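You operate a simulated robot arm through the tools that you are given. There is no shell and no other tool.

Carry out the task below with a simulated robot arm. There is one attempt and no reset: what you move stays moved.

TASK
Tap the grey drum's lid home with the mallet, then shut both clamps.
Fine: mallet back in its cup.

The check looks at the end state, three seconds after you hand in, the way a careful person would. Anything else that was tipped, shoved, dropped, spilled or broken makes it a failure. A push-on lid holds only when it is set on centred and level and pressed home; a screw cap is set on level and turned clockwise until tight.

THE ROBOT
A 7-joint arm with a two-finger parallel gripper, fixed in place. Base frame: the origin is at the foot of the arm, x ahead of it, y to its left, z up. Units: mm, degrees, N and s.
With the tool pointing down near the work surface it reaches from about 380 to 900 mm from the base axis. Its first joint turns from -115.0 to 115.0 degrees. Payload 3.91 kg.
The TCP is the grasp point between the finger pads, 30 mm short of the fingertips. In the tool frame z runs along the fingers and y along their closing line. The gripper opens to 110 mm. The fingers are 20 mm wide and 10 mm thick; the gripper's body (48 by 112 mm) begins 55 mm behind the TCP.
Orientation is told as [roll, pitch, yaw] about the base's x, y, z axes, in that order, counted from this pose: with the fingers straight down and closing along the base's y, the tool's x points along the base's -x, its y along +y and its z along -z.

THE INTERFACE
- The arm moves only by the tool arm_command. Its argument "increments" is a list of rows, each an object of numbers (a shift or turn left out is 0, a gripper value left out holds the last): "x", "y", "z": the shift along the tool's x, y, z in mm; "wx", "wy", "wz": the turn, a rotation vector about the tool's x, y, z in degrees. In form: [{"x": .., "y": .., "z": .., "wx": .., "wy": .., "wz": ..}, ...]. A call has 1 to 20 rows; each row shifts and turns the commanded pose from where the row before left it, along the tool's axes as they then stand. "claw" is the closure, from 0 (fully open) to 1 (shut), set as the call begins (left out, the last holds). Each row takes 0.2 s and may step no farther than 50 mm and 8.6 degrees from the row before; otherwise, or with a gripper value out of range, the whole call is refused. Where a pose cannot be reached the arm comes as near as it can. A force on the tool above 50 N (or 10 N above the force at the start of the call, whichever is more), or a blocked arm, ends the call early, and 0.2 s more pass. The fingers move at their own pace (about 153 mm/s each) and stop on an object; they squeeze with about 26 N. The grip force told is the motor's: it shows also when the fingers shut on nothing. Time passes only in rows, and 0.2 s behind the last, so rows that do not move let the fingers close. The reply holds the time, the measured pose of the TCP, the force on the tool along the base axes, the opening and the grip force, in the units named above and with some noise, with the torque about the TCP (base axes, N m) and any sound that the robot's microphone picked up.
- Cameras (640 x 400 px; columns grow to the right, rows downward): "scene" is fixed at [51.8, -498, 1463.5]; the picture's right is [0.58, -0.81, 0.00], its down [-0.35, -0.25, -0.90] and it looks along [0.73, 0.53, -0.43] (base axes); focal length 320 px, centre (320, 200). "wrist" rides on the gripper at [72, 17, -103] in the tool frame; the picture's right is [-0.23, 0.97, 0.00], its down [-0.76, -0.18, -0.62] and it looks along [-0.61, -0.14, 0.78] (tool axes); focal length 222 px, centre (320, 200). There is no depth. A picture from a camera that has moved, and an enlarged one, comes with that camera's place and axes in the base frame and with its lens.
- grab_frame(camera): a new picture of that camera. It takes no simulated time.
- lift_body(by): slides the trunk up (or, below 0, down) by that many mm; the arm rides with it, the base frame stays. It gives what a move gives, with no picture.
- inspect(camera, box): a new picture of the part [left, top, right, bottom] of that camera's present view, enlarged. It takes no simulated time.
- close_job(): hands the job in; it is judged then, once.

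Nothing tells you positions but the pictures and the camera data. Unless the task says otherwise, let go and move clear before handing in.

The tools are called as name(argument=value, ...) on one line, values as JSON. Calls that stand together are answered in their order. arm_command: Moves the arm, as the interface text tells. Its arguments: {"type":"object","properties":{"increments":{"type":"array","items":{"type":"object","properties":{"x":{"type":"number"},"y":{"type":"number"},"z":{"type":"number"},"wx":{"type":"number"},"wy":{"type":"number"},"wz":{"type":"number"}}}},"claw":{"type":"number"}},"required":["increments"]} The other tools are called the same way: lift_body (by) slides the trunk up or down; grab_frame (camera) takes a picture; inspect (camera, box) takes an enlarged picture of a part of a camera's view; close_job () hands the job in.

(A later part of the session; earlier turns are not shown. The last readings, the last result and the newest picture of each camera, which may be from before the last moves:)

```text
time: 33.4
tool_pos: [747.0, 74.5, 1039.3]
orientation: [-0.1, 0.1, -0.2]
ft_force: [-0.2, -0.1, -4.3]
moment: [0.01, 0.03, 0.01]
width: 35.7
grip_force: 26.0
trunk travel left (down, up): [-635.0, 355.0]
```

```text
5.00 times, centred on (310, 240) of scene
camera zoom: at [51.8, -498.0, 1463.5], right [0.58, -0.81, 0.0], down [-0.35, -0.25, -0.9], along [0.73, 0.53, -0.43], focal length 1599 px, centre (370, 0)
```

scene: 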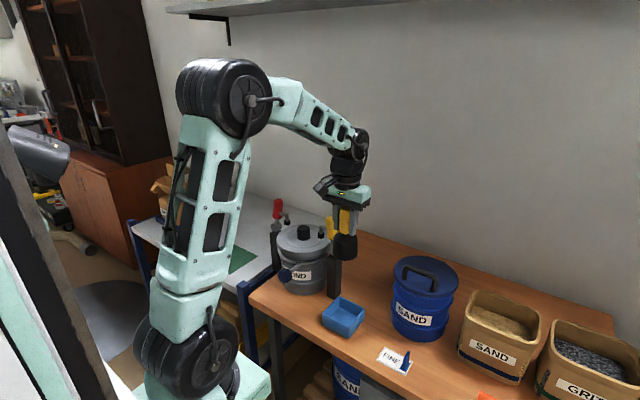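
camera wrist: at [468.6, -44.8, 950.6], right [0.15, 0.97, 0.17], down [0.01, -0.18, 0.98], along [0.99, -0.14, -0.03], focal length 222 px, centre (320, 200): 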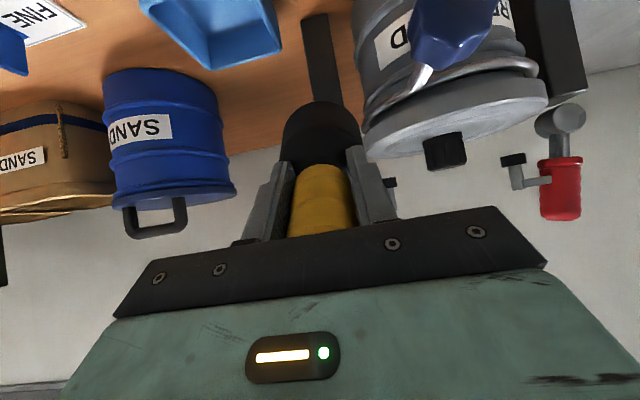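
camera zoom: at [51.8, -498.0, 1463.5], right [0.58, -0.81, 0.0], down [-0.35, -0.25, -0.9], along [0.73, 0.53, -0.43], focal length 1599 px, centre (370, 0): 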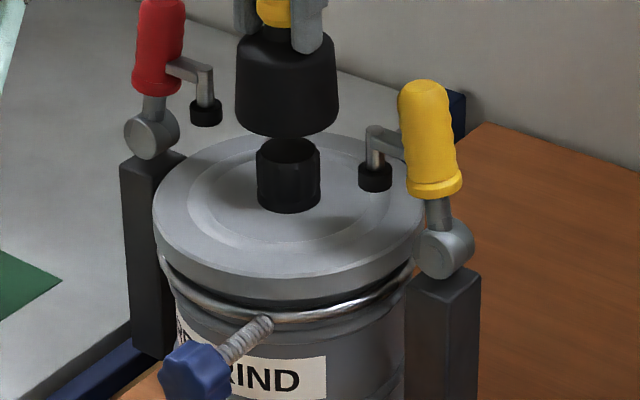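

arm_command(increments=[{"z": 5}, {"z": 25}, {"z": -15}])

inspect(camera="scene", box=[270, 200, 350, 280])

```text
time: 34.2
tool_pos: [746.7, 72.5, 1025.1]
orientation: [0.0, 0.2, 0.1]
ft_force: [-0.3, -0.9, -4.1]
moment: [-0.01, 0.03, 0.0]
width: 35.8
grip_force: 25.5
trunk travel left (down, up): [-635.0, 355.0]
```

```text
5.00 times, centred on (310, 240) of scene
camera zoom: at [51.8, -498.0, 1463.5], right [0.58, -0.81, 0.0], down [-0.35, -0.25, -0.9], along [0.73, 0.53, -0.43], focal length 1599 px, centre (370, 0)
```

zoom: 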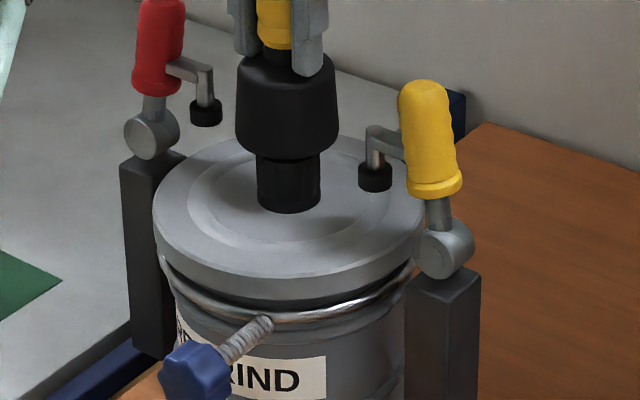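

arm_command(increments=[{"z": 18}, {}])

inspect(camera="scene", box=[270, 200, 350, 280])

```text
time: 34.8
tool_pos: [746.5, 71.5, 1012.7]
orientation: [0.1, -0.4, -0.1]
ft_force: [-4.1, -2.7, 47.4]
moment: [-0.42, 0.02, 0.0]
width: 36.0
grip_force: 26.2
trunk travel left (down, up): [-635.0, 355.0]
```

```text
5.00 times, centred on (310, 240) of scene
camera zoom: at [51.8, -498.0, 1463.5], right [0.58, -0.81, 0.0], down [-0.35, -0.25, -0.9], along [0.73, 0.53, -0.43], focal length 1599 px, centre (370, 0)
```

zoom: 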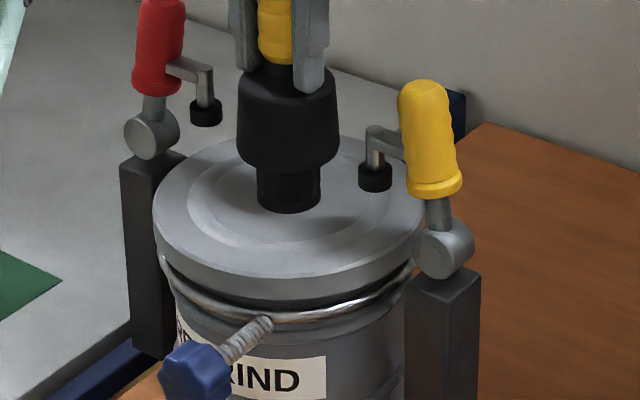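

arm_command(increments=[{"z": -10}, {"z": -15}, {"z": -10}, {}, {"z": 40}, {}])

inspect(camera="scene", box=[270, 200, 350, 280])

```text
time: 36.1
tool_pos: [746.6, 72.6, 1011.8]
orientation: [0.1, -0.7, -0.3]
ft_force: [-13.5, -5.9, 25.3]
moment: [-0.72, 0.69, -0.21]
width: 35.7
grip_force: 25.9
trunk travel left (down, up): [-635.0, 355.0]
stopped in row 6: the force on the tool passed its limit at 62 N (the readings are from after the stop); the commanded pose is now the measured one
```

```text
5.00 times, centred on (310, 240) of scene
camera zoom: at [51.8, -498.0, 1463.5], right [0.58, -0.81, 0.0], down [-0.35, -0.25, -0.9], along [0.73, 0.53, -0.43], focal length 1599 px, centre (370, 0)
```

zoom: 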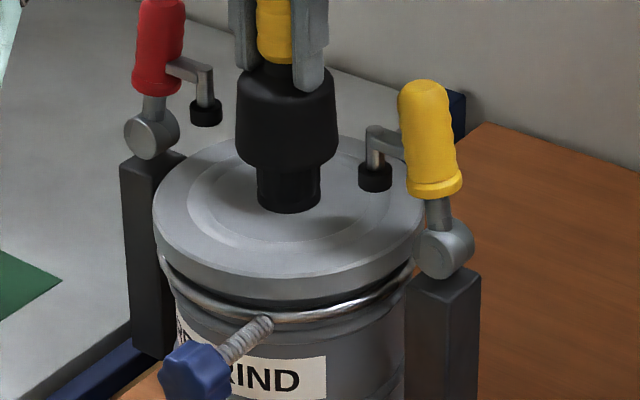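

A 62 N strike left the lid unmoved, so it's seated at its hard stop. Now I'll lift off and carry the mallet back above its cup.

arm_command(increments=[{"z": -10, "wy": 0.7, "wz": -0.3}, {"z": -20}, {"z": -20}, {}, {"x": 30}, {"x": 30}, {"x": 22}, {}, {"y": -30}, {"y": -45}, {"y": -45}, {"y": -45}, {"y": -44.5}, {}])

grab_frame(camera="wrist")

inspect(camera="scene", box=[260, 190, 360, 310])

```text
time: 39.1
tool_pos: [665.9, -136.1, 1058.7]
orientation: [0.1, 0.2, 0.2]
ft_force: [1.1, 0.0, -3.9]
moment: [0.06, 0.01, 0.0]
width: 35.5
grip_force: 25.9
trunk travel left (down, up): [-635.0, 355.0]
```

```text
taken
camera wrist: at [594.1, -119.6, 1163.2], right [0.22, 0.97, 0.0], down [0.76, -0.18, 0.62], along [0.6, -0.14, -0.78], focal length 222 px, centre (320, 200)
```

wrist: 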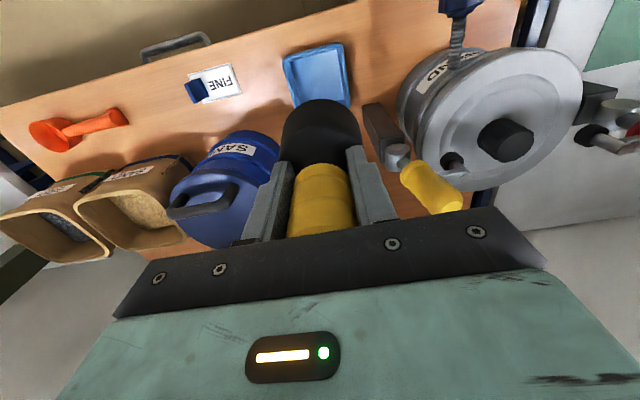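

```text
3.33 times, centred on (310, 250) of scene
camera zoom: at [51.8, -498.0, 1463.5], right [0.58, -0.81, 0.0], down [-0.35, -0.25, -0.9], along [0.73, 0.53, -0.43], focal length 1066 px, centre (353, 33)
```

zoom: 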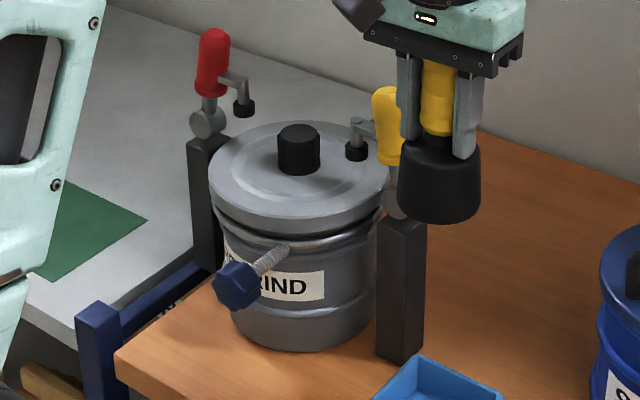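

lift_body(by=-170)

inspect(camera="scene", box=[300, 250, 390, 350])

inspect(camera="wrist", box=[230, 20, 410, 180])

```text
time: 41.0
tool_pos: [666.0, -136.1, 887.8]
orientation: [0.1, 0.2, 0.2]
ft_force: [-0.5, 0.3, -4.8]
moment: [0.03, 0.03, -0.02]
width: 35.7
grip_force: 25.8
trunk travel left (down, up): [-465.0, 525.0]
```

```text
4.00 times, centred on (345, 300) of scene
camera zoom: at [51.8, -498.0, 1463.5], right [0.58, -0.81, 0.0], down [-0.35, -0.25, -0.9], along [0.73, 0.53, -0.43], focal length 1279 px, centre (220, -200)
```

zoom: 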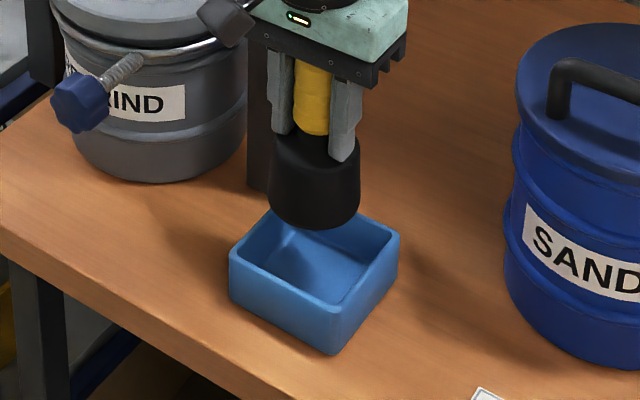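

```text
2.50 times, centred on (320, 100) of wrist
camera zoom: at [594.1, -119.2, 993.2], right [0.22, 0.97, 0.0], down [0.76, -0.18, 0.62], along [0.6, -0.14, -0.78], focal length 555 px, centre (320, 450)
```

zoom: 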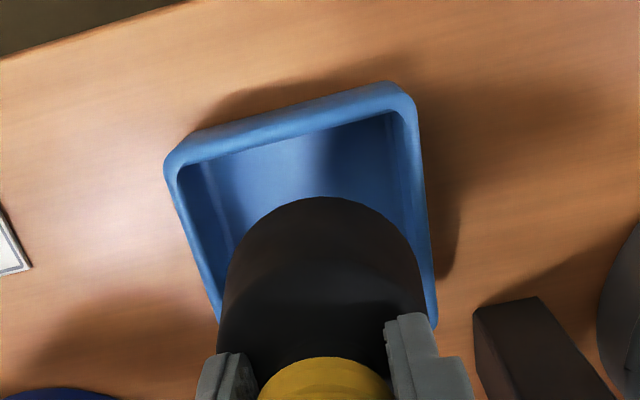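

arm_command(increments=[{"z": 20}, {"z": 20}, {"z": 15}, {"z": 8}])

inspect(camera="scene", box=[300, 250, 390, 350])

inspect(camera="wrist", box=[230, 20, 410, 180])

```text
time: 42.0
tool_pos: [667.2, -135.5, 826.2]
orientation: [0.1, 0.2, 0.2]
ft_force: [-0.5, 0.5, -4.5]
moment: [0.06, 0.04, -0.01]
width: 35.7
grip_force: 26.2
trunk travel left (down, up): [-465.0, 525.0]
```

```text
4.00 times, centred on (345, 300) of scene
camera zoom: at [51.8, -498.0, 1463.5], right [0.58, -0.81, 0.0], down [-0.35, -0.25, -0.9], along [0.73, 0.53, -0.43], focal length 1279 px, centre (220, -200)
```

zoom: 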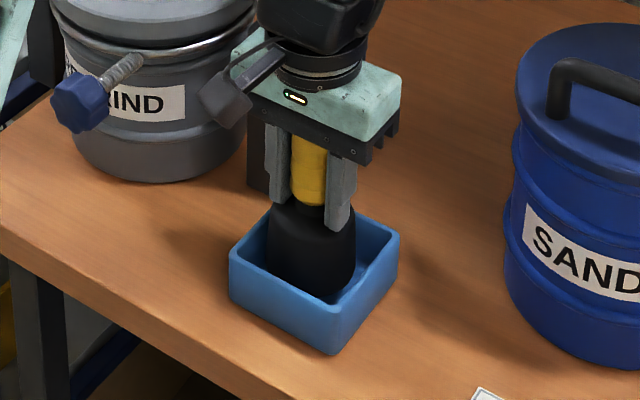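

```text
2.50 times, centred on (320, 100) of wrist
camera zoom: at [593.5, -118.9, 930.2], right [0.22, 0.97, 0.0], down [0.76, -0.18, 0.62], along [0.6, -0.14, -0.78], focal length 555 px, centre (320, 450)
```

zoom: 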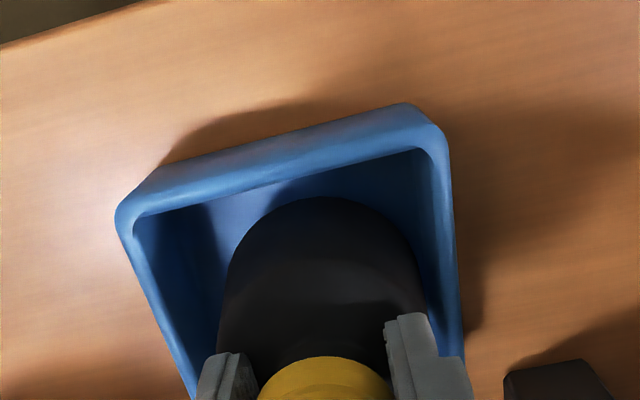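

arm_command(increments=[{"z": 3, "y": -1.5}, {"z": 3}, {"z": 2}, {"z": 2}])

```text
time: 43.0
tool_pos: [666.6, -137.6, 815.4]
orientation: [0.1, 0.2, 0.1]
ft_force: [0.3, 0.1, -5.1]
moment: [-0.04, 0.05, 0.0]
width: 35.7
grip_force: 26.2
trunk travel left (down, up): [-465.0, 525.0]
```

arm_command(increments=[{"z": 1}, {"z": 1}, {"z": 1}])

inspect(camera="scene", box=[310, 265, 380, 345])

```text
time: 43.8
tool_pos: [665.3, -138.2, 814.0]
orientation: [0.1, 0.2, 0.2]
ft_force: [0.4, -0.2, -4.6]
moment: [0.03, 0.05, 0.01]
width: 35.8
grip_force: 26.1
trunk travel left (down, up): [-465.0, 525.0]
```

```text
5.00 times, centred on (345, 305) of scene
camera zoom: at [51.8, -498.0, 1463.5], right [0.58, -0.81, 0.0], down [-0.35, -0.25, -0.9], along [0.73, 0.53, -0.43], focal length 1599 px, centre (195, -325)
```

zoom: 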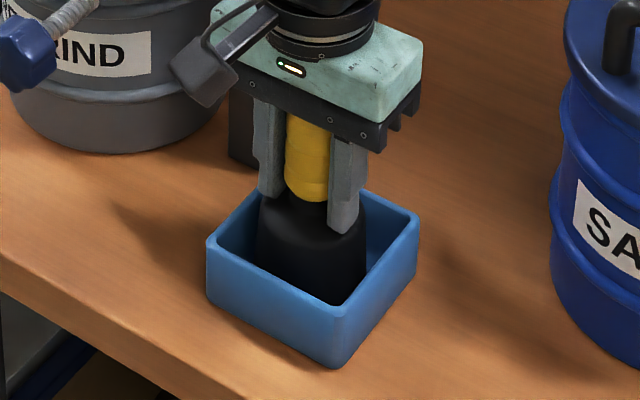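

arm_command(increments=[{"z": 1}, {"z": 1}, {"z": 1}])

```text
time: 44.6
tool_pos: [667.6, -137.2, 811.6]
orientation: [0.1, 0.0, 0.1]
ft_force: [-2.1, -2.4, 10.4]
moment: [-0.25, -0.31, -0.07]
width: 35.7
grip_force: 25.5
trunk travel left (down, up): [-465.0, 525.0]
```

Bottom contact is confirmed. I'll relieve the pressure and release the mallet.

arm_command(increments=[{"z": -1}, {}])

arm_command(increments=[{}, {}, {}, {}], claw=0)

inspect(camera="scene", box=[310, 265, 380, 345])

```text
time: 45.2
tool_pos: [666.3, -137.1, 811.4]
orientation: [0.3, 0.1, 0.1]
ft_force: [-1.3, -4.1, 12.3]
moment: [-0.43, -0.49, -0.15]
width: 35.7
grip_force: 26.2
trunk travel left (down, up): [-465.0, 525.0]
```

```text
time: 46.2
tool_pos: [666.1, -136.8, 809.1]
orientation: [0.1, 0.2, 0.2]
ft_force: [-0.4, -0.8, 0.2]
moment: [0.01, -0.03, 0.0]
width: 110.2
grip_force: 0.1
trunk travel left (down, up): [-465.0, 525.0]
```

```text
5.00 times, centred on (345, 305) of scene
camera zoom: at [51.8, -498.0, 1463.5], right [0.58, -0.81, 0.0], down [-0.35, -0.25, -0.9], along [0.73, 0.53, -0.43], focal length 1599 px, centre (195, -325)
```

zoom: 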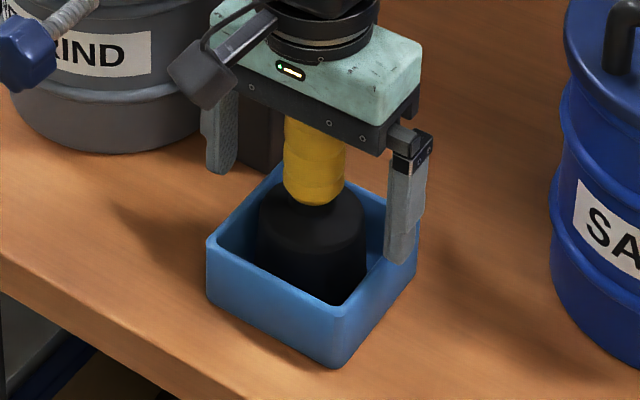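

The mallet is standing in its cup. I'll retreat straight up and check it.

arm_command(increments=[{"z": -15}, {"z": -25}, {"z": -30}, {"z": -30}, {"z": -30}])

lift_body(by=120)

grab_frame(camera="wrist")

inspect(camera="scene", box=[260, 190, 400, 350])

```text
time: 47.4
tool_pos: [666.7, -137.1, 939.2]
orientation: [0.1, 0.3, 0.2]
ft_force: [0.4, -0.2, 0.6]
moment: [-0.03, 0.0, 0.05]
width: 110.2
grip_force: 0.0
trunk travel left (down, up): [-465.0, 525.0]
```

```text
time: 48.9
tool_pos: [667.2, -136.0, 1060.0]
orientation: [0.1, 0.2, 0.2]
ft_force: [0.1, 0.7, 0.4]
moment: [0.03, 0.0, -0.01]
width: 110.1
grip_force: 0.1
trunk travel left (down, up): [-585.0, 405.0]
```

```text
taken
camera wrist: at [594.1, -120.4, 1164.1], right [0.22, 0.97, 0.0], down [0.76, -0.18, 0.62], along [0.6, -0.14, -0.78], focal length 222 px, centre (320, 200)
```

wrist: 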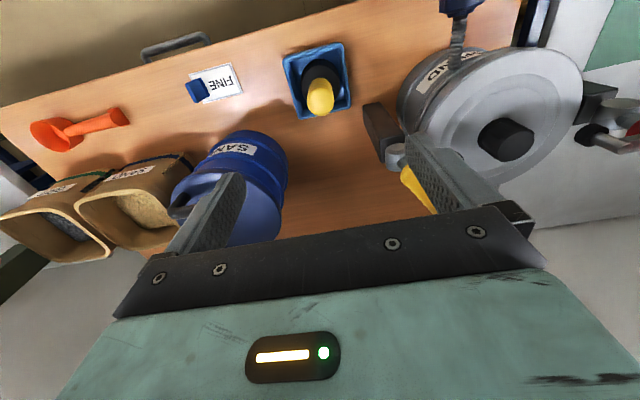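

```text
2.50 times, centred on (330, 270) of scene
camera zoom: at [51.8, -498.0, 1463.5], right [0.58, -0.81, 0.0], down [-0.35, -0.25, -0.9], along [0.73, 0.53, -0.43], focal length 799 px, centre (295, 25)
```

zoom: 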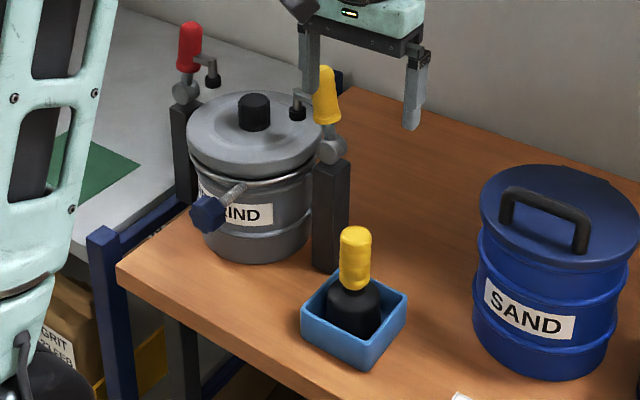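

The mallet is back and upright. Now I'll take a level close-up of the yellow clamp to understand its mechanism before touching it.

arm_command(increments=[{"x": 45}, {"x": 45}, {"x": 7, "y": 30}, {"y": 44}, {"y": 44}, {"wy": -8.4}, {"wy": -8.4}, {"wy": -8.4}, {"wy": -8.4}, {"wy": -8.4}, {"wy": -8.4}])

```text
time: 51.3
tool_pos: [574.8, -26.9, 1052.8]
orientation: [1.0, -47.9, -0.7]
ft_force: [-0.3, -0.8, 0.3]
moment: [-0.03, 0.0, 0.01]
width: 109.9
grip_force: 0.1
trunk travel left (down, up): [-585.0, 405.0]
```

lift_body(by=-85)

grab_frame(camera="wrist")

inspect(camera="wrist", box=[240, 120, 400, 240])

```text
time: 52.5
tool_pos: [575.1, -25.6, 966.0]
orientation: [0.9, -47.6, -0.7]
ft_force: [-0.6, -0.2, -0.2]
moment: [0.01, 0.02, 0.0]
width: 110.1
grip_force: 0.0
trunk travel left (down, up): [-500.0, 490.0]
```

```text
taken
camera wrist: at [449.0, -9.2, 983.1], right [0.15, 0.97, 0.18], down [0.05, -0.19, 0.98], along [0.99, -0.14, -0.08], focal length 222 px, centre (320, 200)
```

wrist: 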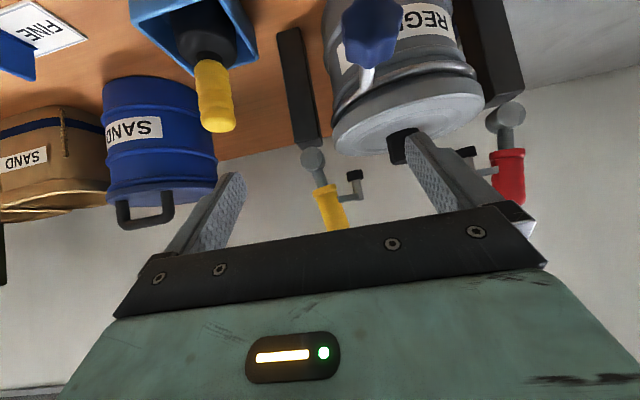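

```text
3.33 times, centred on (320, 180) of wrist
camera zoom: at [449.0, -9.2, 983.1], right [0.15, 0.97, 0.18], down [0.05, -0.19, 0.98], along [0.99, -0.14, -0.08], focal length 740 px, centre (320, 267)
```

zoom: 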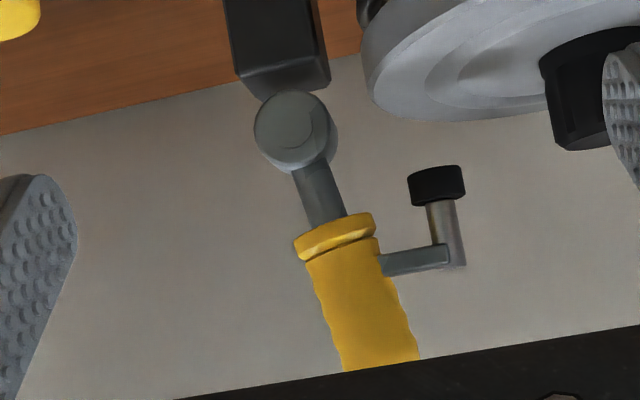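

The arm and foot come off the lever, and the pivot axis runs along x. I'll straighten up, close the fingers, and test the yellow handle with a gentle outward push while watching the foot.

lift_body(by=100)

arm_command(increments=[{"wy": 8.4}, {"wy": 8.4}, {"wy": 8.4}, {"wy": 8.4}, {"wy": 8.4}, {"wy": 5.9}], claw=1)

```text
time: 53.9
tool_pos: [575.7, -27.6, 1070.0]
orientation: [0.7, -48.2, -0.5]
ft_force: [-0.3, 0.9, 0.3]
moment: [0.02, 0.01, -0.02]
width: 110.0
grip_force: 0.0
trunk travel left (down, up): [-600.0, 390.0]
```

```text
time: 55.3
tool_pos: [568.3, -20.8, 1074.9]
orientation: [0.0, -0.9, 0.1]
ft_force: [-0.3, -0.1, 0.6]
moment: [-0.02, -0.03, 0.01]
width: 0.3
grip_force: 26.1
trunk travel left (down, up): [-600.0, 390.0]
```

arm_command(increments=[{"y": 31, "wy": 0.9}, {"x": -45}, {"x": -45}, {"x": -45}, {"x": -45}, {}, {"z": 25}, {"z": 25}, {"z": 15}, {}])

inspect(camera="scene", box=[290, 185, 370, 265])

grab_frame(camera="wrist")

```text
time: 57.5
tool_pos: [748.6, 9.2, 1009.2]
orientation: [-0.1, -0.1, 0.0]
ft_force: [0.1, 0.2, 0.6]
moment: [0.03, 0.01, -0.04]
width: 0.1
grip_force: 25.6
trunk travel left (down, up): [-600.0, 390.0]
```

```text
5.00 times, centred on (330, 225) of scene
camera zoom: at [51.8, -498.0, 1463.5], right [0.58, -0.81, 0.0], down [-0.35, -0.25, -0.9], along [0.73, 0.53, -0.43], focal length 1599 px, centre (270, 75)
```

zoom: 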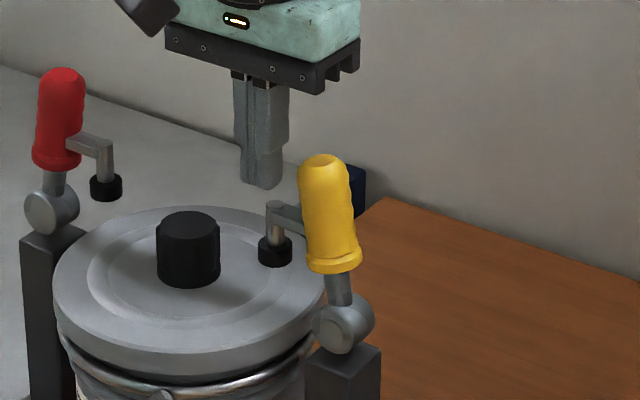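

```text
taken
camera wrist: at [675.9, 27.2, 1113.9], right [0.23, 0.97, 0.0], down [0.76, -0.18, 0.62], along [0.61, -0.14, -0.78], focal length 222 px, centre (320, 200)
```

wrist: 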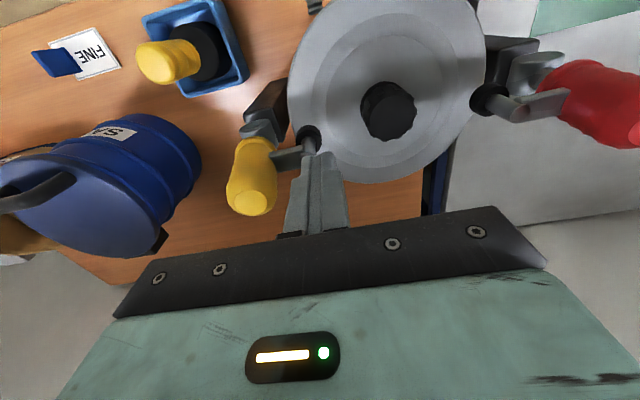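

arm_command(increments=[{"y": -5}, {"y": -5}, {"y": -4}, {"y": -4}, {"y": -4}])

inspect(camera="scene", box=[290, 185, 370, 265])

```text
time: 58.7
tool_pos: [749.5, -10.6, 1010.6]
orientation: [0.0, -0.1, 0.0]
ft_force: [0.1, 2.1, -0.7]
moment: [0.09, -0.01, 0.02]
width: 0.0
grip_force: 25.8
trunk travel left (down, up): [-600.0, 390.0]
```

```text
5.00 times, centred on (330, 225) of scene
camera zoom: at [51.8, -498.0, 1463.5], right [0.58, -0.81, 0.0], down [-0.35, -0.25, -0.9], along [0.73, 0.53, -0.43], focal length 1599 px, centre (270, 75)
```

zoom: 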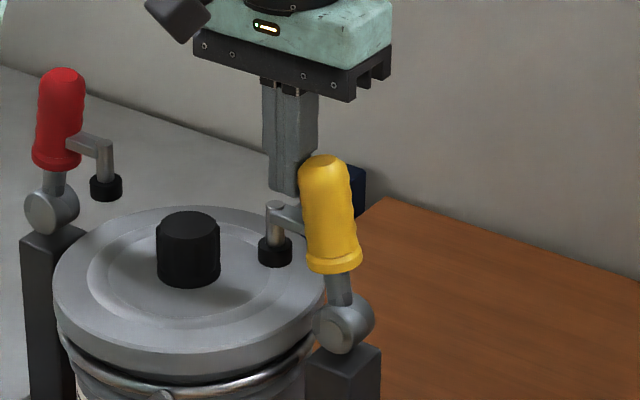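

arm_command(increments=[{"y": -3}, {"y": -3}, {"y": -3}, {"y": -3}])

inspect(camera="scene", box=[290, 185, 370, 265])

```text
time: 59.7
tool_pos: [750.8, -23.4, 1009.6]
orientation: [-0.2, 0.0, -0.2]
ft_force: [-0.5, 2.2, 3.3]
moment: [0.0, 0.06, 0.02]
width: 0.0
grip_force: 25.5
trunk travel left (down, up): [-600.0, 390.0]
```

```text
5.00 times, centred on (330, 225) of scene
camera zoom: at [51.8, -498.0, 1463.5], right [0.58, -0.81, 0.0], down [-0.35, -0.25, -0.9], along [0.73, 0.53, -0.43], focal length 1599 px, centre (270, 75)
```

zoom: 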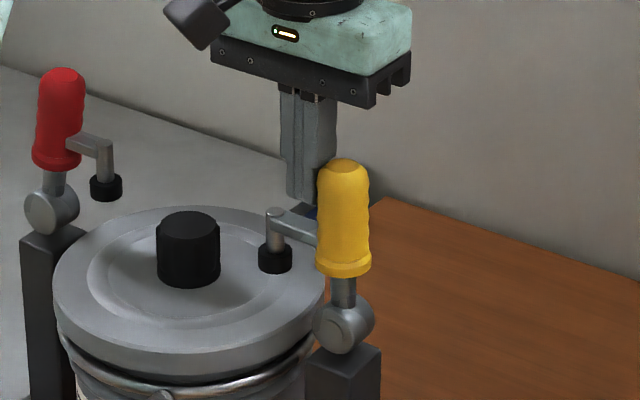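

The foot lowers as the handle goes outward, so the clamp shuts by throwing the handle away from the drum. I'll follow the arc outward.

arm_command(increments=[{"y": -7.6, "z": -0.8}, {"y": -7.6, "z": -0.8}, {"y": -7.6, "z": -0.8}, {"y": -6.9, "z": 1.5}, {"y": -6.9, "z": 1.5}, {"y": -6.9, "z": 1.6}])

inspect(camera="scene", box=[290, 185, 370, 265])

```text
time: 61.1
tool_pos: [750.2, -67.3, 1008.6]
orientation: [0.0, -0.1, 0.0]
ft_force: [0.5, 1.6, 1.7]
moment: [0.03, -0.01, -0.01]
width: 0.2
grip_force: 26.6
trunk travel left (down, up): [-600.0, 390.0]
```

```text
5.00 times, centred on (330, 225) of scene
camera zoom: at [51.8, -498.0, 1463.5], right [0.58, -0.81, 0.0], down [-0.35, -0.25, -0.9], along [0.73, 0.53, -0.43], focal length 1599 px, centre (270, 75)
```

zoom: 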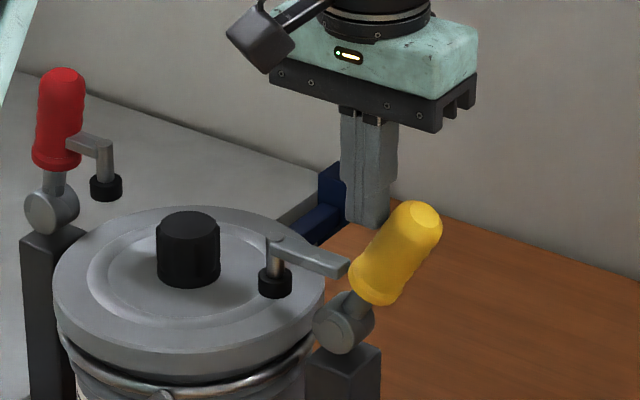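

arm_command(increments=[{"y": -6.3, "z": 3.2}, {"y": -6.3, "z": 3.3}, {"y": -6.2, "z": 3.3}, {"y": -5.2, "z": 4.8}, {"y": -5.2, "z": 4.8}, {"y": -5.2, "z": 4.8}])

inspect(camera="scene", box=[290, 185, 370, 265])

```text
time: 62.4
tool_pos: [750.1, -92.6, 992.7]
orientation: [0.4, -0.7, 0.5]
ft_force: [-13.4, 6.8, 22.6]
moment: [0.02, 0.38, -0.15]
width: 0.1
grip_force: 26.1
trunk travel left (down, up): [-600.0, 390.0]
stopped in row 6: the force on the tool passed its limit at 58 N (the readings are from after the stop); the commanded pose is now the measured one
```

```text
5.00 times, centred on (330, 225) of scene
camera zoom: at [51.8, -498.0, 1463.5], right [0.58, -0.81, 0.0], down [-0.35, -0.25, -0.9], along [0.73, 0.53, -0.43], focal length 1599 px, centre (270, 75)
```

zoom: 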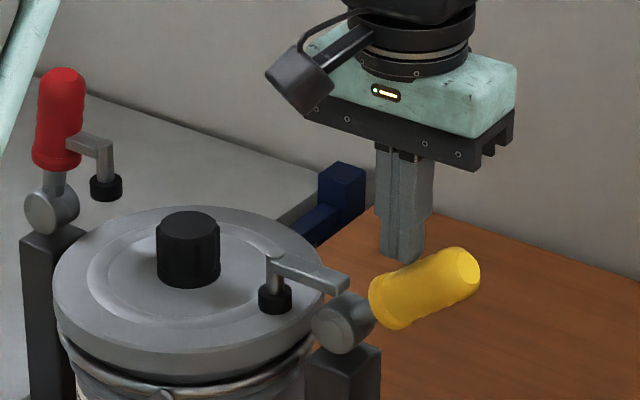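

grab_frame(camera="wrist")

inspect(camera="wrist", box=[260, 90, 440, 220])

inspect(camera="scene", box=[310, 220, 370, 270])

```text
taken
camera wrist: at [675.1, -75.7, 1096.7], right [0.22, 0.98, 0.01], down [0.75, -0.18, 0.63], along [0.62, -0.13, -0.78], focal length 222 px, centre (320, 200)
```

wrist: 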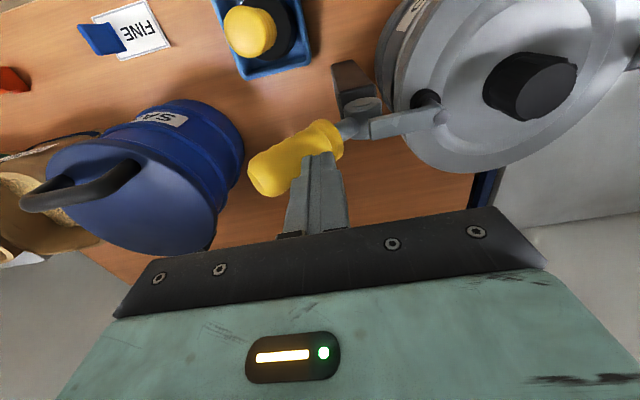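

```text
3.08 times, centred on (350, 155) of wrist
camera zoom: at [675.1, -75.7, 1096.7], right [0.22, 0.98, 0.01], down [0.75, -0.18, 0.63], along [0.62, -0.13, -0.78], focal length 684 px, centre (228, 338)
```

zoom: 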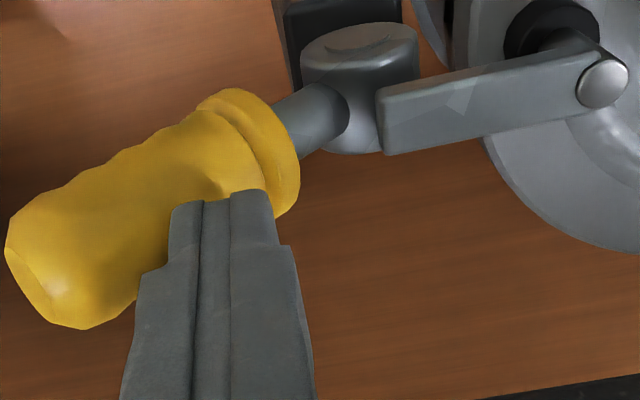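

```text
8.00 times, centred on (340, 245) of scene
camera zoom: at [51.8, -498.0, 1463.5], right [0.58, -0.81, 0.0], down [-0.35, -0.25, -0.9], along [0.73, 0.53, -0.43], focal length 2558 px, centre (160, -160)
```

zoom: 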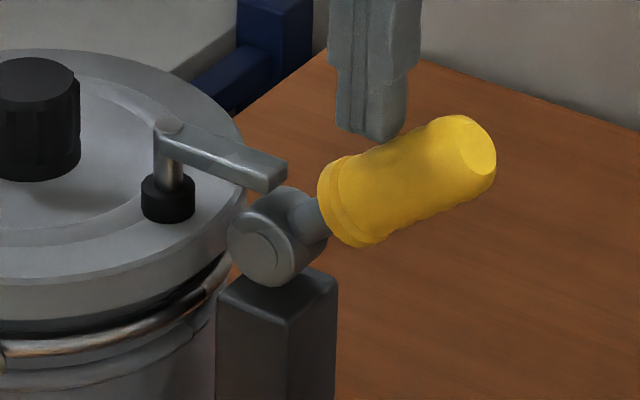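

The handle is at about 50° with the foot just touching the lid (z≈892). I'll continue in small steps along the arc and watch force and lid.

arm_command(increments=[{"wy": 0.7, "wx": -0.3, "wz": 0.4}, {"y": -1.0, "z": 1.1}, {"y": -1.0, "z": 1.1}])

inspect(camera="scene", box=[310, 220, 370, 270])

```text
time: 63.2
tool_pos: [750.9, -92.2, 993.1]
orientation: [0.8, -0.4, 0.0]
ft_force: [-14.6, 6.0, 21.0]
moment: [0.01, 0.44, -0.13]
width: 0.0
grip_force: 26.0
trunk travel left (down, up): [-600.0, 390.0]
stopped in row 3: the force on the tool passed its limit at 52 N (the readings are from after the stop); the commanded pose is now the measured one
```

```text
8.00 times, centred on (340, 245) of scene
camera zoom: at [51.8, -498.0, 1463.5], right [0.58, -0.81, 0.0], down [-0.35, -0.25, -0.9], along [0.73, 0.53, -0.43], focal length 2558 px, centre (160, -160)
```

zoom: 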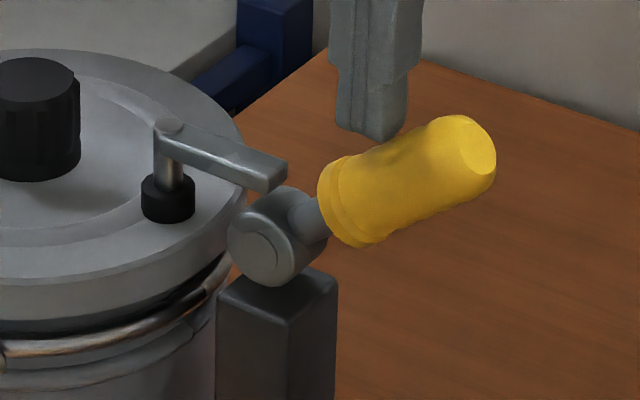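

The handle is now stiffly blocked. I'll back the finger off slightly and see whether the handle stays put, and check the lid.

arm_command(increments=[{"y": 4, "z": -6}, {"y": 4, "z": -10}, {"z": -15}, {}])

inspect(camera="scene", box=[310, 220, 370, 270])

inspect(camera="scene", box=[270, 200, 350, 280])

```text
time: 64.2
tool_pos: [753.1, -86.4, 1022.7]
orientation: [0.8, -0.1, 0.0]
ft_force: [-0.2, 0.7, -0.3]
moment: [-0.02, 0.03, 0.05]
width: 0.0
grip_force: 25.8
trunk travel left (down, up): [-600.0, 390.0]
```

```text
8.00 times, centred on (340, 245) of scene
camera zoom: at [51.8, -498.0, 1463.5], right [0.58, -0.81, 0.0], down [-0.35, -0.25, -0.9], along [0.73, 0.53, -0.43], focal length 2558 px, centre (160, -160)
```

zoom: 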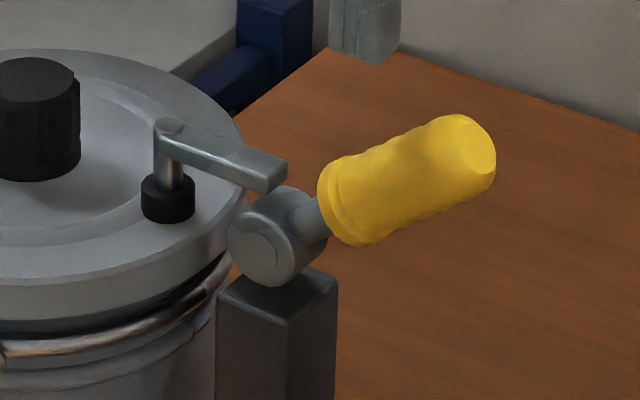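

```text
5.00 times, centred on (310, 240) of scene
camera zoom: at [51.8, -498.0, 1463.5], right [0.58, -0.81, 0.0], down [-0.35, -0.25, -0.9], along [0.73, 0.53, -0.43], focal length 1599 px, centre (370, 0)
```

zoom: 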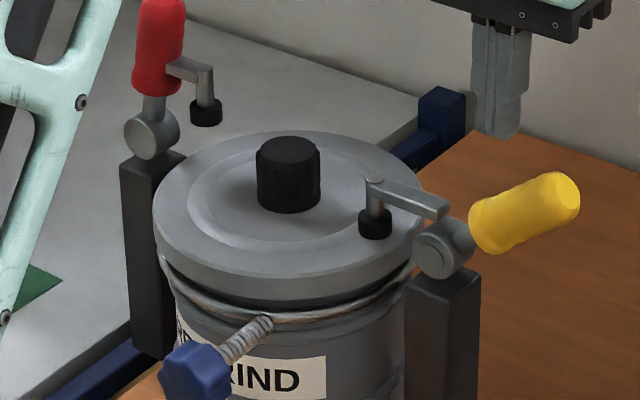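

The handle stays where it was put. I'll look from the front at level to see whether the foot really contacts the lid or whether the clamp is at its stop.

arm_command(increments=[{"z": -40}, {"x": 45}, {"x": 45}, {"x": 45}, {"x": 45}, {"y": 30}, {"y": 38}, {"wy": -8.4}, {"wy": -8.4}, {"wy": -8.4}, {"wy": -8.4}, {"wy": -8.4}, {"wy": -8.4}], claw=1)

arm_command(increments=[{}, {}], claw=0)

lift_body(by=-135)

grab_frame(camera="wrist")

inspect(camera="wrist", box=[250, 90, 410, 220])

```text
time: 67.0
tool_pos: [577.5, -21.0, 1059.7]
orientation: [1.1, -47.4, -1.3]
ft_force: [0.6, -0.1, -0.2]
moment: [0.01, 0.01, 0.02]
width: 0.0
grip_force: 25.4
out of reach, approached as far as the arm can: row 13
trunk travel left (down, up): [-600.0, 390.0]
```

```text
time: 67.6
tool_pos: [577.4, -21.4, 1060.4]
orientation: [0.9, -47.4, -1.2]
ft_force: [-0.2, -0.6, 0.3]
moment: [0.0, -0.02, -0.01]
width: 110.2
grip_force: 0.0
trunk travel left (down, up): [-600.0, 390.0]
```

```text
time: 69.3
tool_pos: [577.9, -19.2, 924.5]
orientation: [1.0, -47.4, -1.1]
ft_force: [0.6, 0.2, 0.1]
moment: [-0.04, -0.02, 0.0]
width: 110.1
grip_force: 0.1
trunk travel left (down, up): [-465.0, 525.0]
```

```text
taken
camera wrist: at [452.1, -1.3, 942.5], right [0.16, 0.97, 0.18], down [0.05, -0.19, 0.98], along [0.99, -0.15, -0.08], focal length 222 px, centre (320, 200)
```

wrist: 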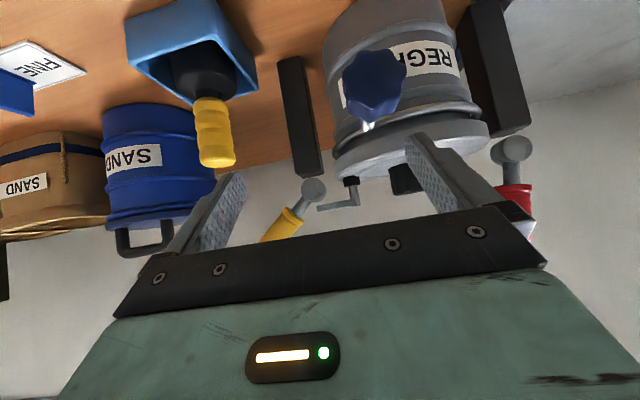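

```text
3.08 times, centred on (330, 155) of wrist
camera zoom: at [452.1, -1.3, 942.5], right [0.16, 0.97, 0.18], down [0.05, -0.19, 0.98], along [0.99, -0.15, -0.08], focal length 684 px, centre (289, 338)
```

zoom: 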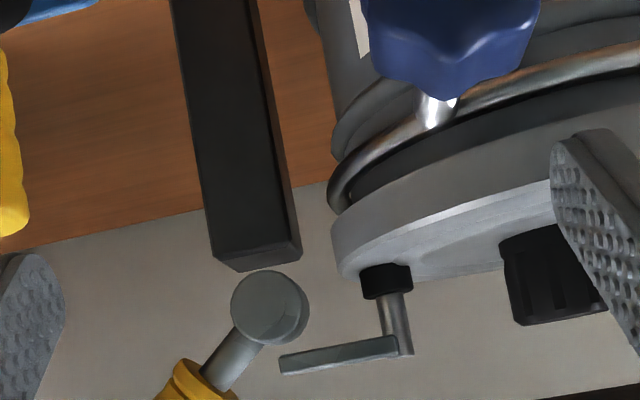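

inspect(camera="wrist", box=[325, 135, 385, 195])

inspect(camera="scene", box=[325, 230, 350, 255])

inspect(camera="wrist", box=[325, 70, 445, 170])

```text
6.67 times, centred on (355, 165) of wrist
camera zoom: at [452.1, -1.3, 942.5], right [0.16, 0.97, 0.18], down [0.05, -0.19, 0.98], along [0.99, -0.15, -0.08], focal length 1481 px, centre (87, 433)
```

zoom: 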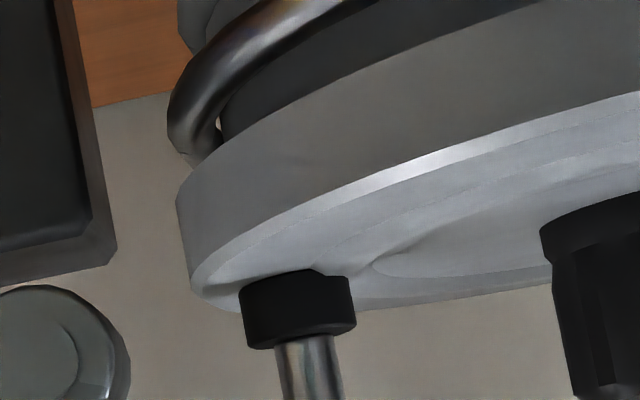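

```text
16.00 times, centred on (338, 242) of scene
camera zoom: at [51.8, -498.0, 1463.5], right [0.58, -0.81, 0.0], down [-0.35, -0.25, -0.9], along [0.73, 0.53, -0.43], focal length 5116 px, centre (40, -480)
```

zoom: 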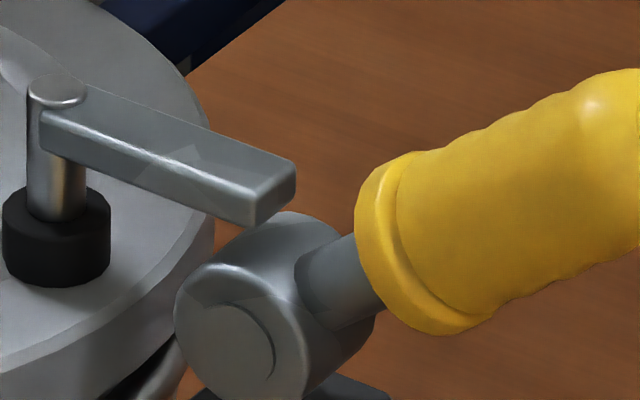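

```text
4.00 times, centred on (385, 120) of wrist
camera zoom: at [452.1, -1.3, 942.5], right [0.16, 0.97, 0.18], down [0.05, -0.19, 0.98], along [0.99, -0.15, -0.08], focal length 888 px, centre (60, 520)
```

zoom: 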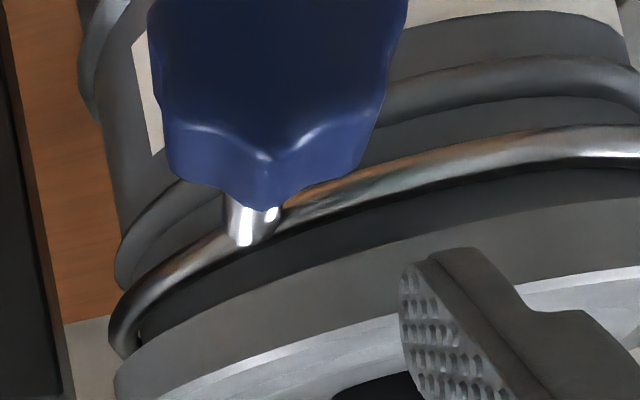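

The foot looks to be on the lid. I'll go back and try a firmer push at the very end of the handle, for better leverage, to see if there's remaining travel.

lift_body(by=150)

arm_command(increments=[{"wy": 8.4}, {"wy": 8.4}, {"wy": 8.4}, {"wy": 8.4}, {"wy": 8.4}, {"wy": 5.4}], claw=1)

```text
time: 71.0
tool_pos: [578.1, -19.7, 1076.1]
orientation: [0.7, -47.6, -1.0]
ft_force: [0.3, 0.3, 0.1]
moment: [-0.01, -0.01, 0.0]
width: 110.0
grip_force: 0.1
trunk travel left (down, up): [-615.0, 375.0]
```

```text
time: 72.4
tool_pos: [574.2, -19.6, 1080.0]
orientation: [0.5, -0.4, -0.4]
ft_force: [0.2, -0.5, 0.2]
moment: [-0.01, -0.03, 0.01]
width: 0.1
grip_force: 26.0
trunk travel left (down, up): [-615.0, 375.0]
```

arm_command(increments=[{"y": -35, "wx": 0.5, "wy": 0.4, "wz": -0.4}, {"y": -35}, {"x": -45}, {"x": -45}, {"x": -45}, {"x": -40}, {}, {"z": 30}, {"z": 25}, {}])

inspect(camera="scene", box=[310, 200, 390, 270])

```text
time: 74.6
tool_pos: [748.5, -91.0, 1022.7]
orientation: [0.0, -0.1, -0.1]
ft_force: [0.2, -0.4, -0.2]
moment: [0.03, 0.0, 0.01]
width: 0.0
grip_force: 26.4
trunk travel left (down, up): [-615.0, 375.0]
```

```text
5.71 times, centred on (350, 235) of scene
camera zoom: at [51.8, -498.0, 1463.5], right [0.58, -0.81, 0.0], down [-0.35, -0.25, -0.9], along [0.73, 0.53, -0.43], focal length 1827 px, centre (149, 0)
```

zoom: 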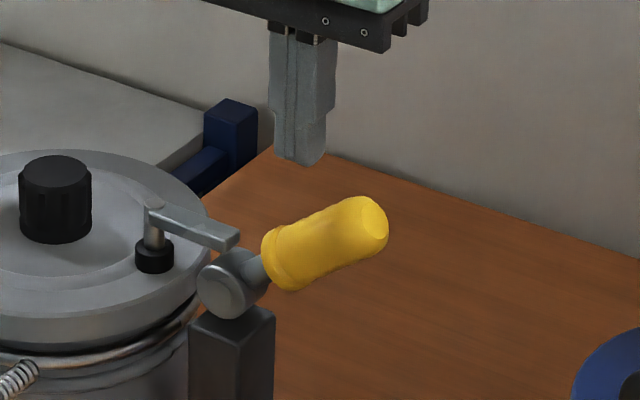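

arm_command(increments=[{"y": -4.5, "z": 5.4}, {"y": -4.5, "z": 5.4}, {"y": -3.2, "z": 3.8}, {"y": -1.3, "z": 1.5}, {"y": -1.3, "z": 1.5}])

```text
time: 75.8
tool_pos: [749.8, -104.5, 1006.1]
orientation: [0.0, -0.1, 0.0]
ft_force: [0.0, 0.5, -0.2]
moment: [-0.01, -0.01, -0.03]
width: 0.0
grip_force: 26.1
trunk travel left (down, up): [-615.0, 375.0]
```

arm_command(increments=[{"y": -1, "z": 1.2}, {"y": -1, "z": 1.2}, {"y": -1, "z": 1.2}])

```text
time: 76.6
tool_pos: [748.6, -104.2, 1004.3]
orientation: [0.1, -0.3, 0.1]
ft_force: [-0.7, 8.4, 14.2]
moment: [0.12, 0.03, 0.0]
width: 0.0
grip_force: 25.9
trunk travel left (down, up): [-615.0, 375.0]
```

arm_command(increments=[{"y": -0.7, "z": 0.8}, {"y": -0.7, "z": 0.8}])

arm_command(increments=[{"y": -0.7, "z": 0.8}])

inspect(camera="scene", box=[310, 200, 390, 270])

```text
time: 77.2
tool_pos: [748.8, -106.0, 1005.1]
orientation: [0.1, -0.5, 0.1]
ft_force: [0.1, 18.1, 35.1]
moment: [0.22, 0.01, 0.0]
width: 0.2
grip_force: 26.1
trunk travel left (down, up): [-615.0, 375.0]
```

```text
time: 77.8
tool_pos: [749.5, -104.8, 1004.8]
orientation: [0.3, -0.6, 0.1]
ft_force: [-11.1, 8.5, 18.6]
moment: [0.1, 0.3, -0.09]
width: 0.0
grip_force: 25.9
trunk travel left (down, up): [-615.0, 375.0]
stopped in row 1: the force on the tool passed its limit at 50 N (the readings are from after the stop); the commanded pose is now the measured one
```

```text
5.71 times, centred on (350, 235) of scene
camera zoom: at [51.8, -498.0, 1463.5], right [0.58, -0.81, 0.0], down [-0.35, -0.25, -0.9], along [0.73, 0.53, -0.43], focal length 1827 px, centre (149, 0)
```

zoom: 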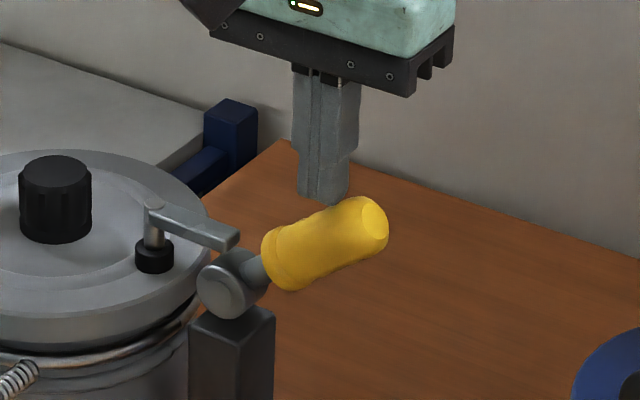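

The yellow handle won't go past this with 50 N at its end, so it's solidly down. I'll do the red clamp the mirrored way and compare the final angles.

arm_command(increments=[{"y": 3, "z": -10, "wx": 0.3, "wy": 0.6}, {"z": -30}, {"z": -30}, {"y": 45}, {"y": 48}, {"y": 48}, {"y": 48}, {"y": 48}, {}, {"z": 25}, {"z": 25}, {"z": 16}, {}])

inspect(camera="scene", box=[250, 180, 330, 250])

grab_frame(camera="wrist")

```text
time: 80.5
tool_pos: [749.0, 133.6, 1003.7]
orientation: [-0.2, 0.2, 0.1]
ft_force: [-0.1, -0.4, -1.2]
moment: [-0.02, -0.01, 0.03]
width: 0.0
grip_force: 26.0
trunk travel left (down, up): [-615.0, 375.0]
```

```text
5.71 times, centred on (290, 215) of scene
camera zoom: at [51.8, -498.0, 1463.5], right [0.58, -0.81, 0.0], down [-0.35, -0.25, -0.9], along [0.73, 0.53, -0.43], focal length 1827 px, centre (491, 114)
```

zoom: 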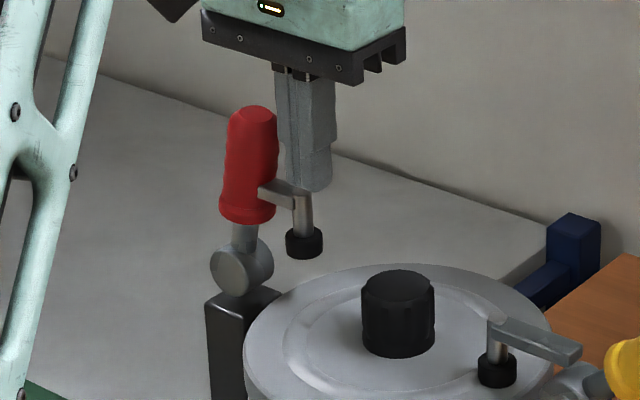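

```text
taken
camera wrist: at [676.0, 149.9, 1109.3], right [0.23, 0.97, 0.0], down [0.76, -0.17, 0.62], along [0.6, -0.14, -0.78], focal length 222 px, centre (320, 200)
```

wrist: 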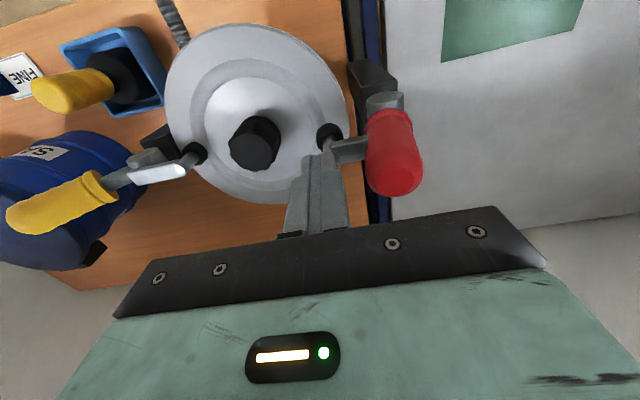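

arm_command(increments=[{"z": -5}, {"y": 6}, {"y": 6}, {"y": 6}, {"y": 5}, {"y": 5}, {"y": 5}, {"y": 5}])

inspect(camera="scene", box=[250, 180, 330, 250])

```text
time: 82.3
tool_pos: [750.5, 171.8, 1011.6]
orientation: [-0.2, 0.1, 0.0]
ft_force: [1.4, -2.5, 4.1]
moment: [-0.05, -0.01, -0.02]
width: 0.0
grip_force: 26.4
trunk travel left (down, up): [-615.0, 375.0]
```

```text
5.71 times, centred on (290, 215) of scene
camera zoom: at [51.8, -498.0, 1463.5], right [0.58, -0.81, 0.0], down [-0.35, -0.25, -0.9], along [0.73, 0.53, -0.43], focal length 1827 px, centre (491, 114)
```

zoom: 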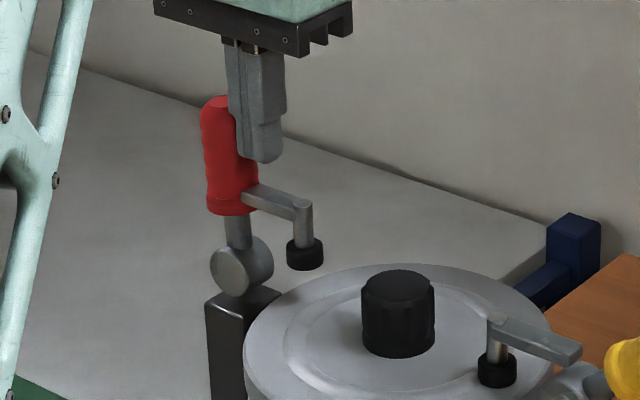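

arm_command(increments=[{"y": 6.8, "z": -0.2}, {"y": 6.8}, {"y": 6.8}, {"y": 6.9, "z": 1.5}, {"y": 6.9, "z": 1.5}, {"y": 6.9, "z": 1.6}, {"y": 4.5, "z": 2.2}, {"y": 4.5, "z": 2.3}])

inspect(camera="scene", box=[250, 180, 330, 250])

```text
time: 84.2
tool_pos: [749.5, 223.1, 1003.0]
orientation: [-0.1, 0.1, 0.0]
ft_force: [-0.7, -0.4, 2.7]
moment: [0.05, -0.01, 0.02]
width: 0.0
grip_force: 25.9
trunk travel left (down, up): [-615.0, 375.0]
```

```text
5.71 times, centred on (290, 215) of scene
camera zoom: at [51.8, -498.0, 1463.5], right [0.58, -0.81, 0.0], down [-0.35, -0.25, -0.9], along [0.73, 0.53, -0.43], focal length 1827 px, centre (491, 114)
```

zoom: 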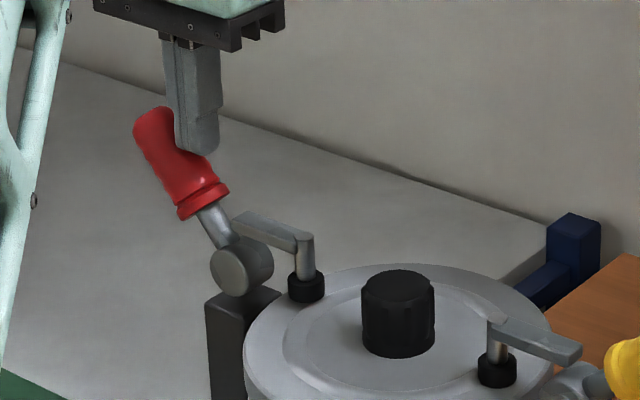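

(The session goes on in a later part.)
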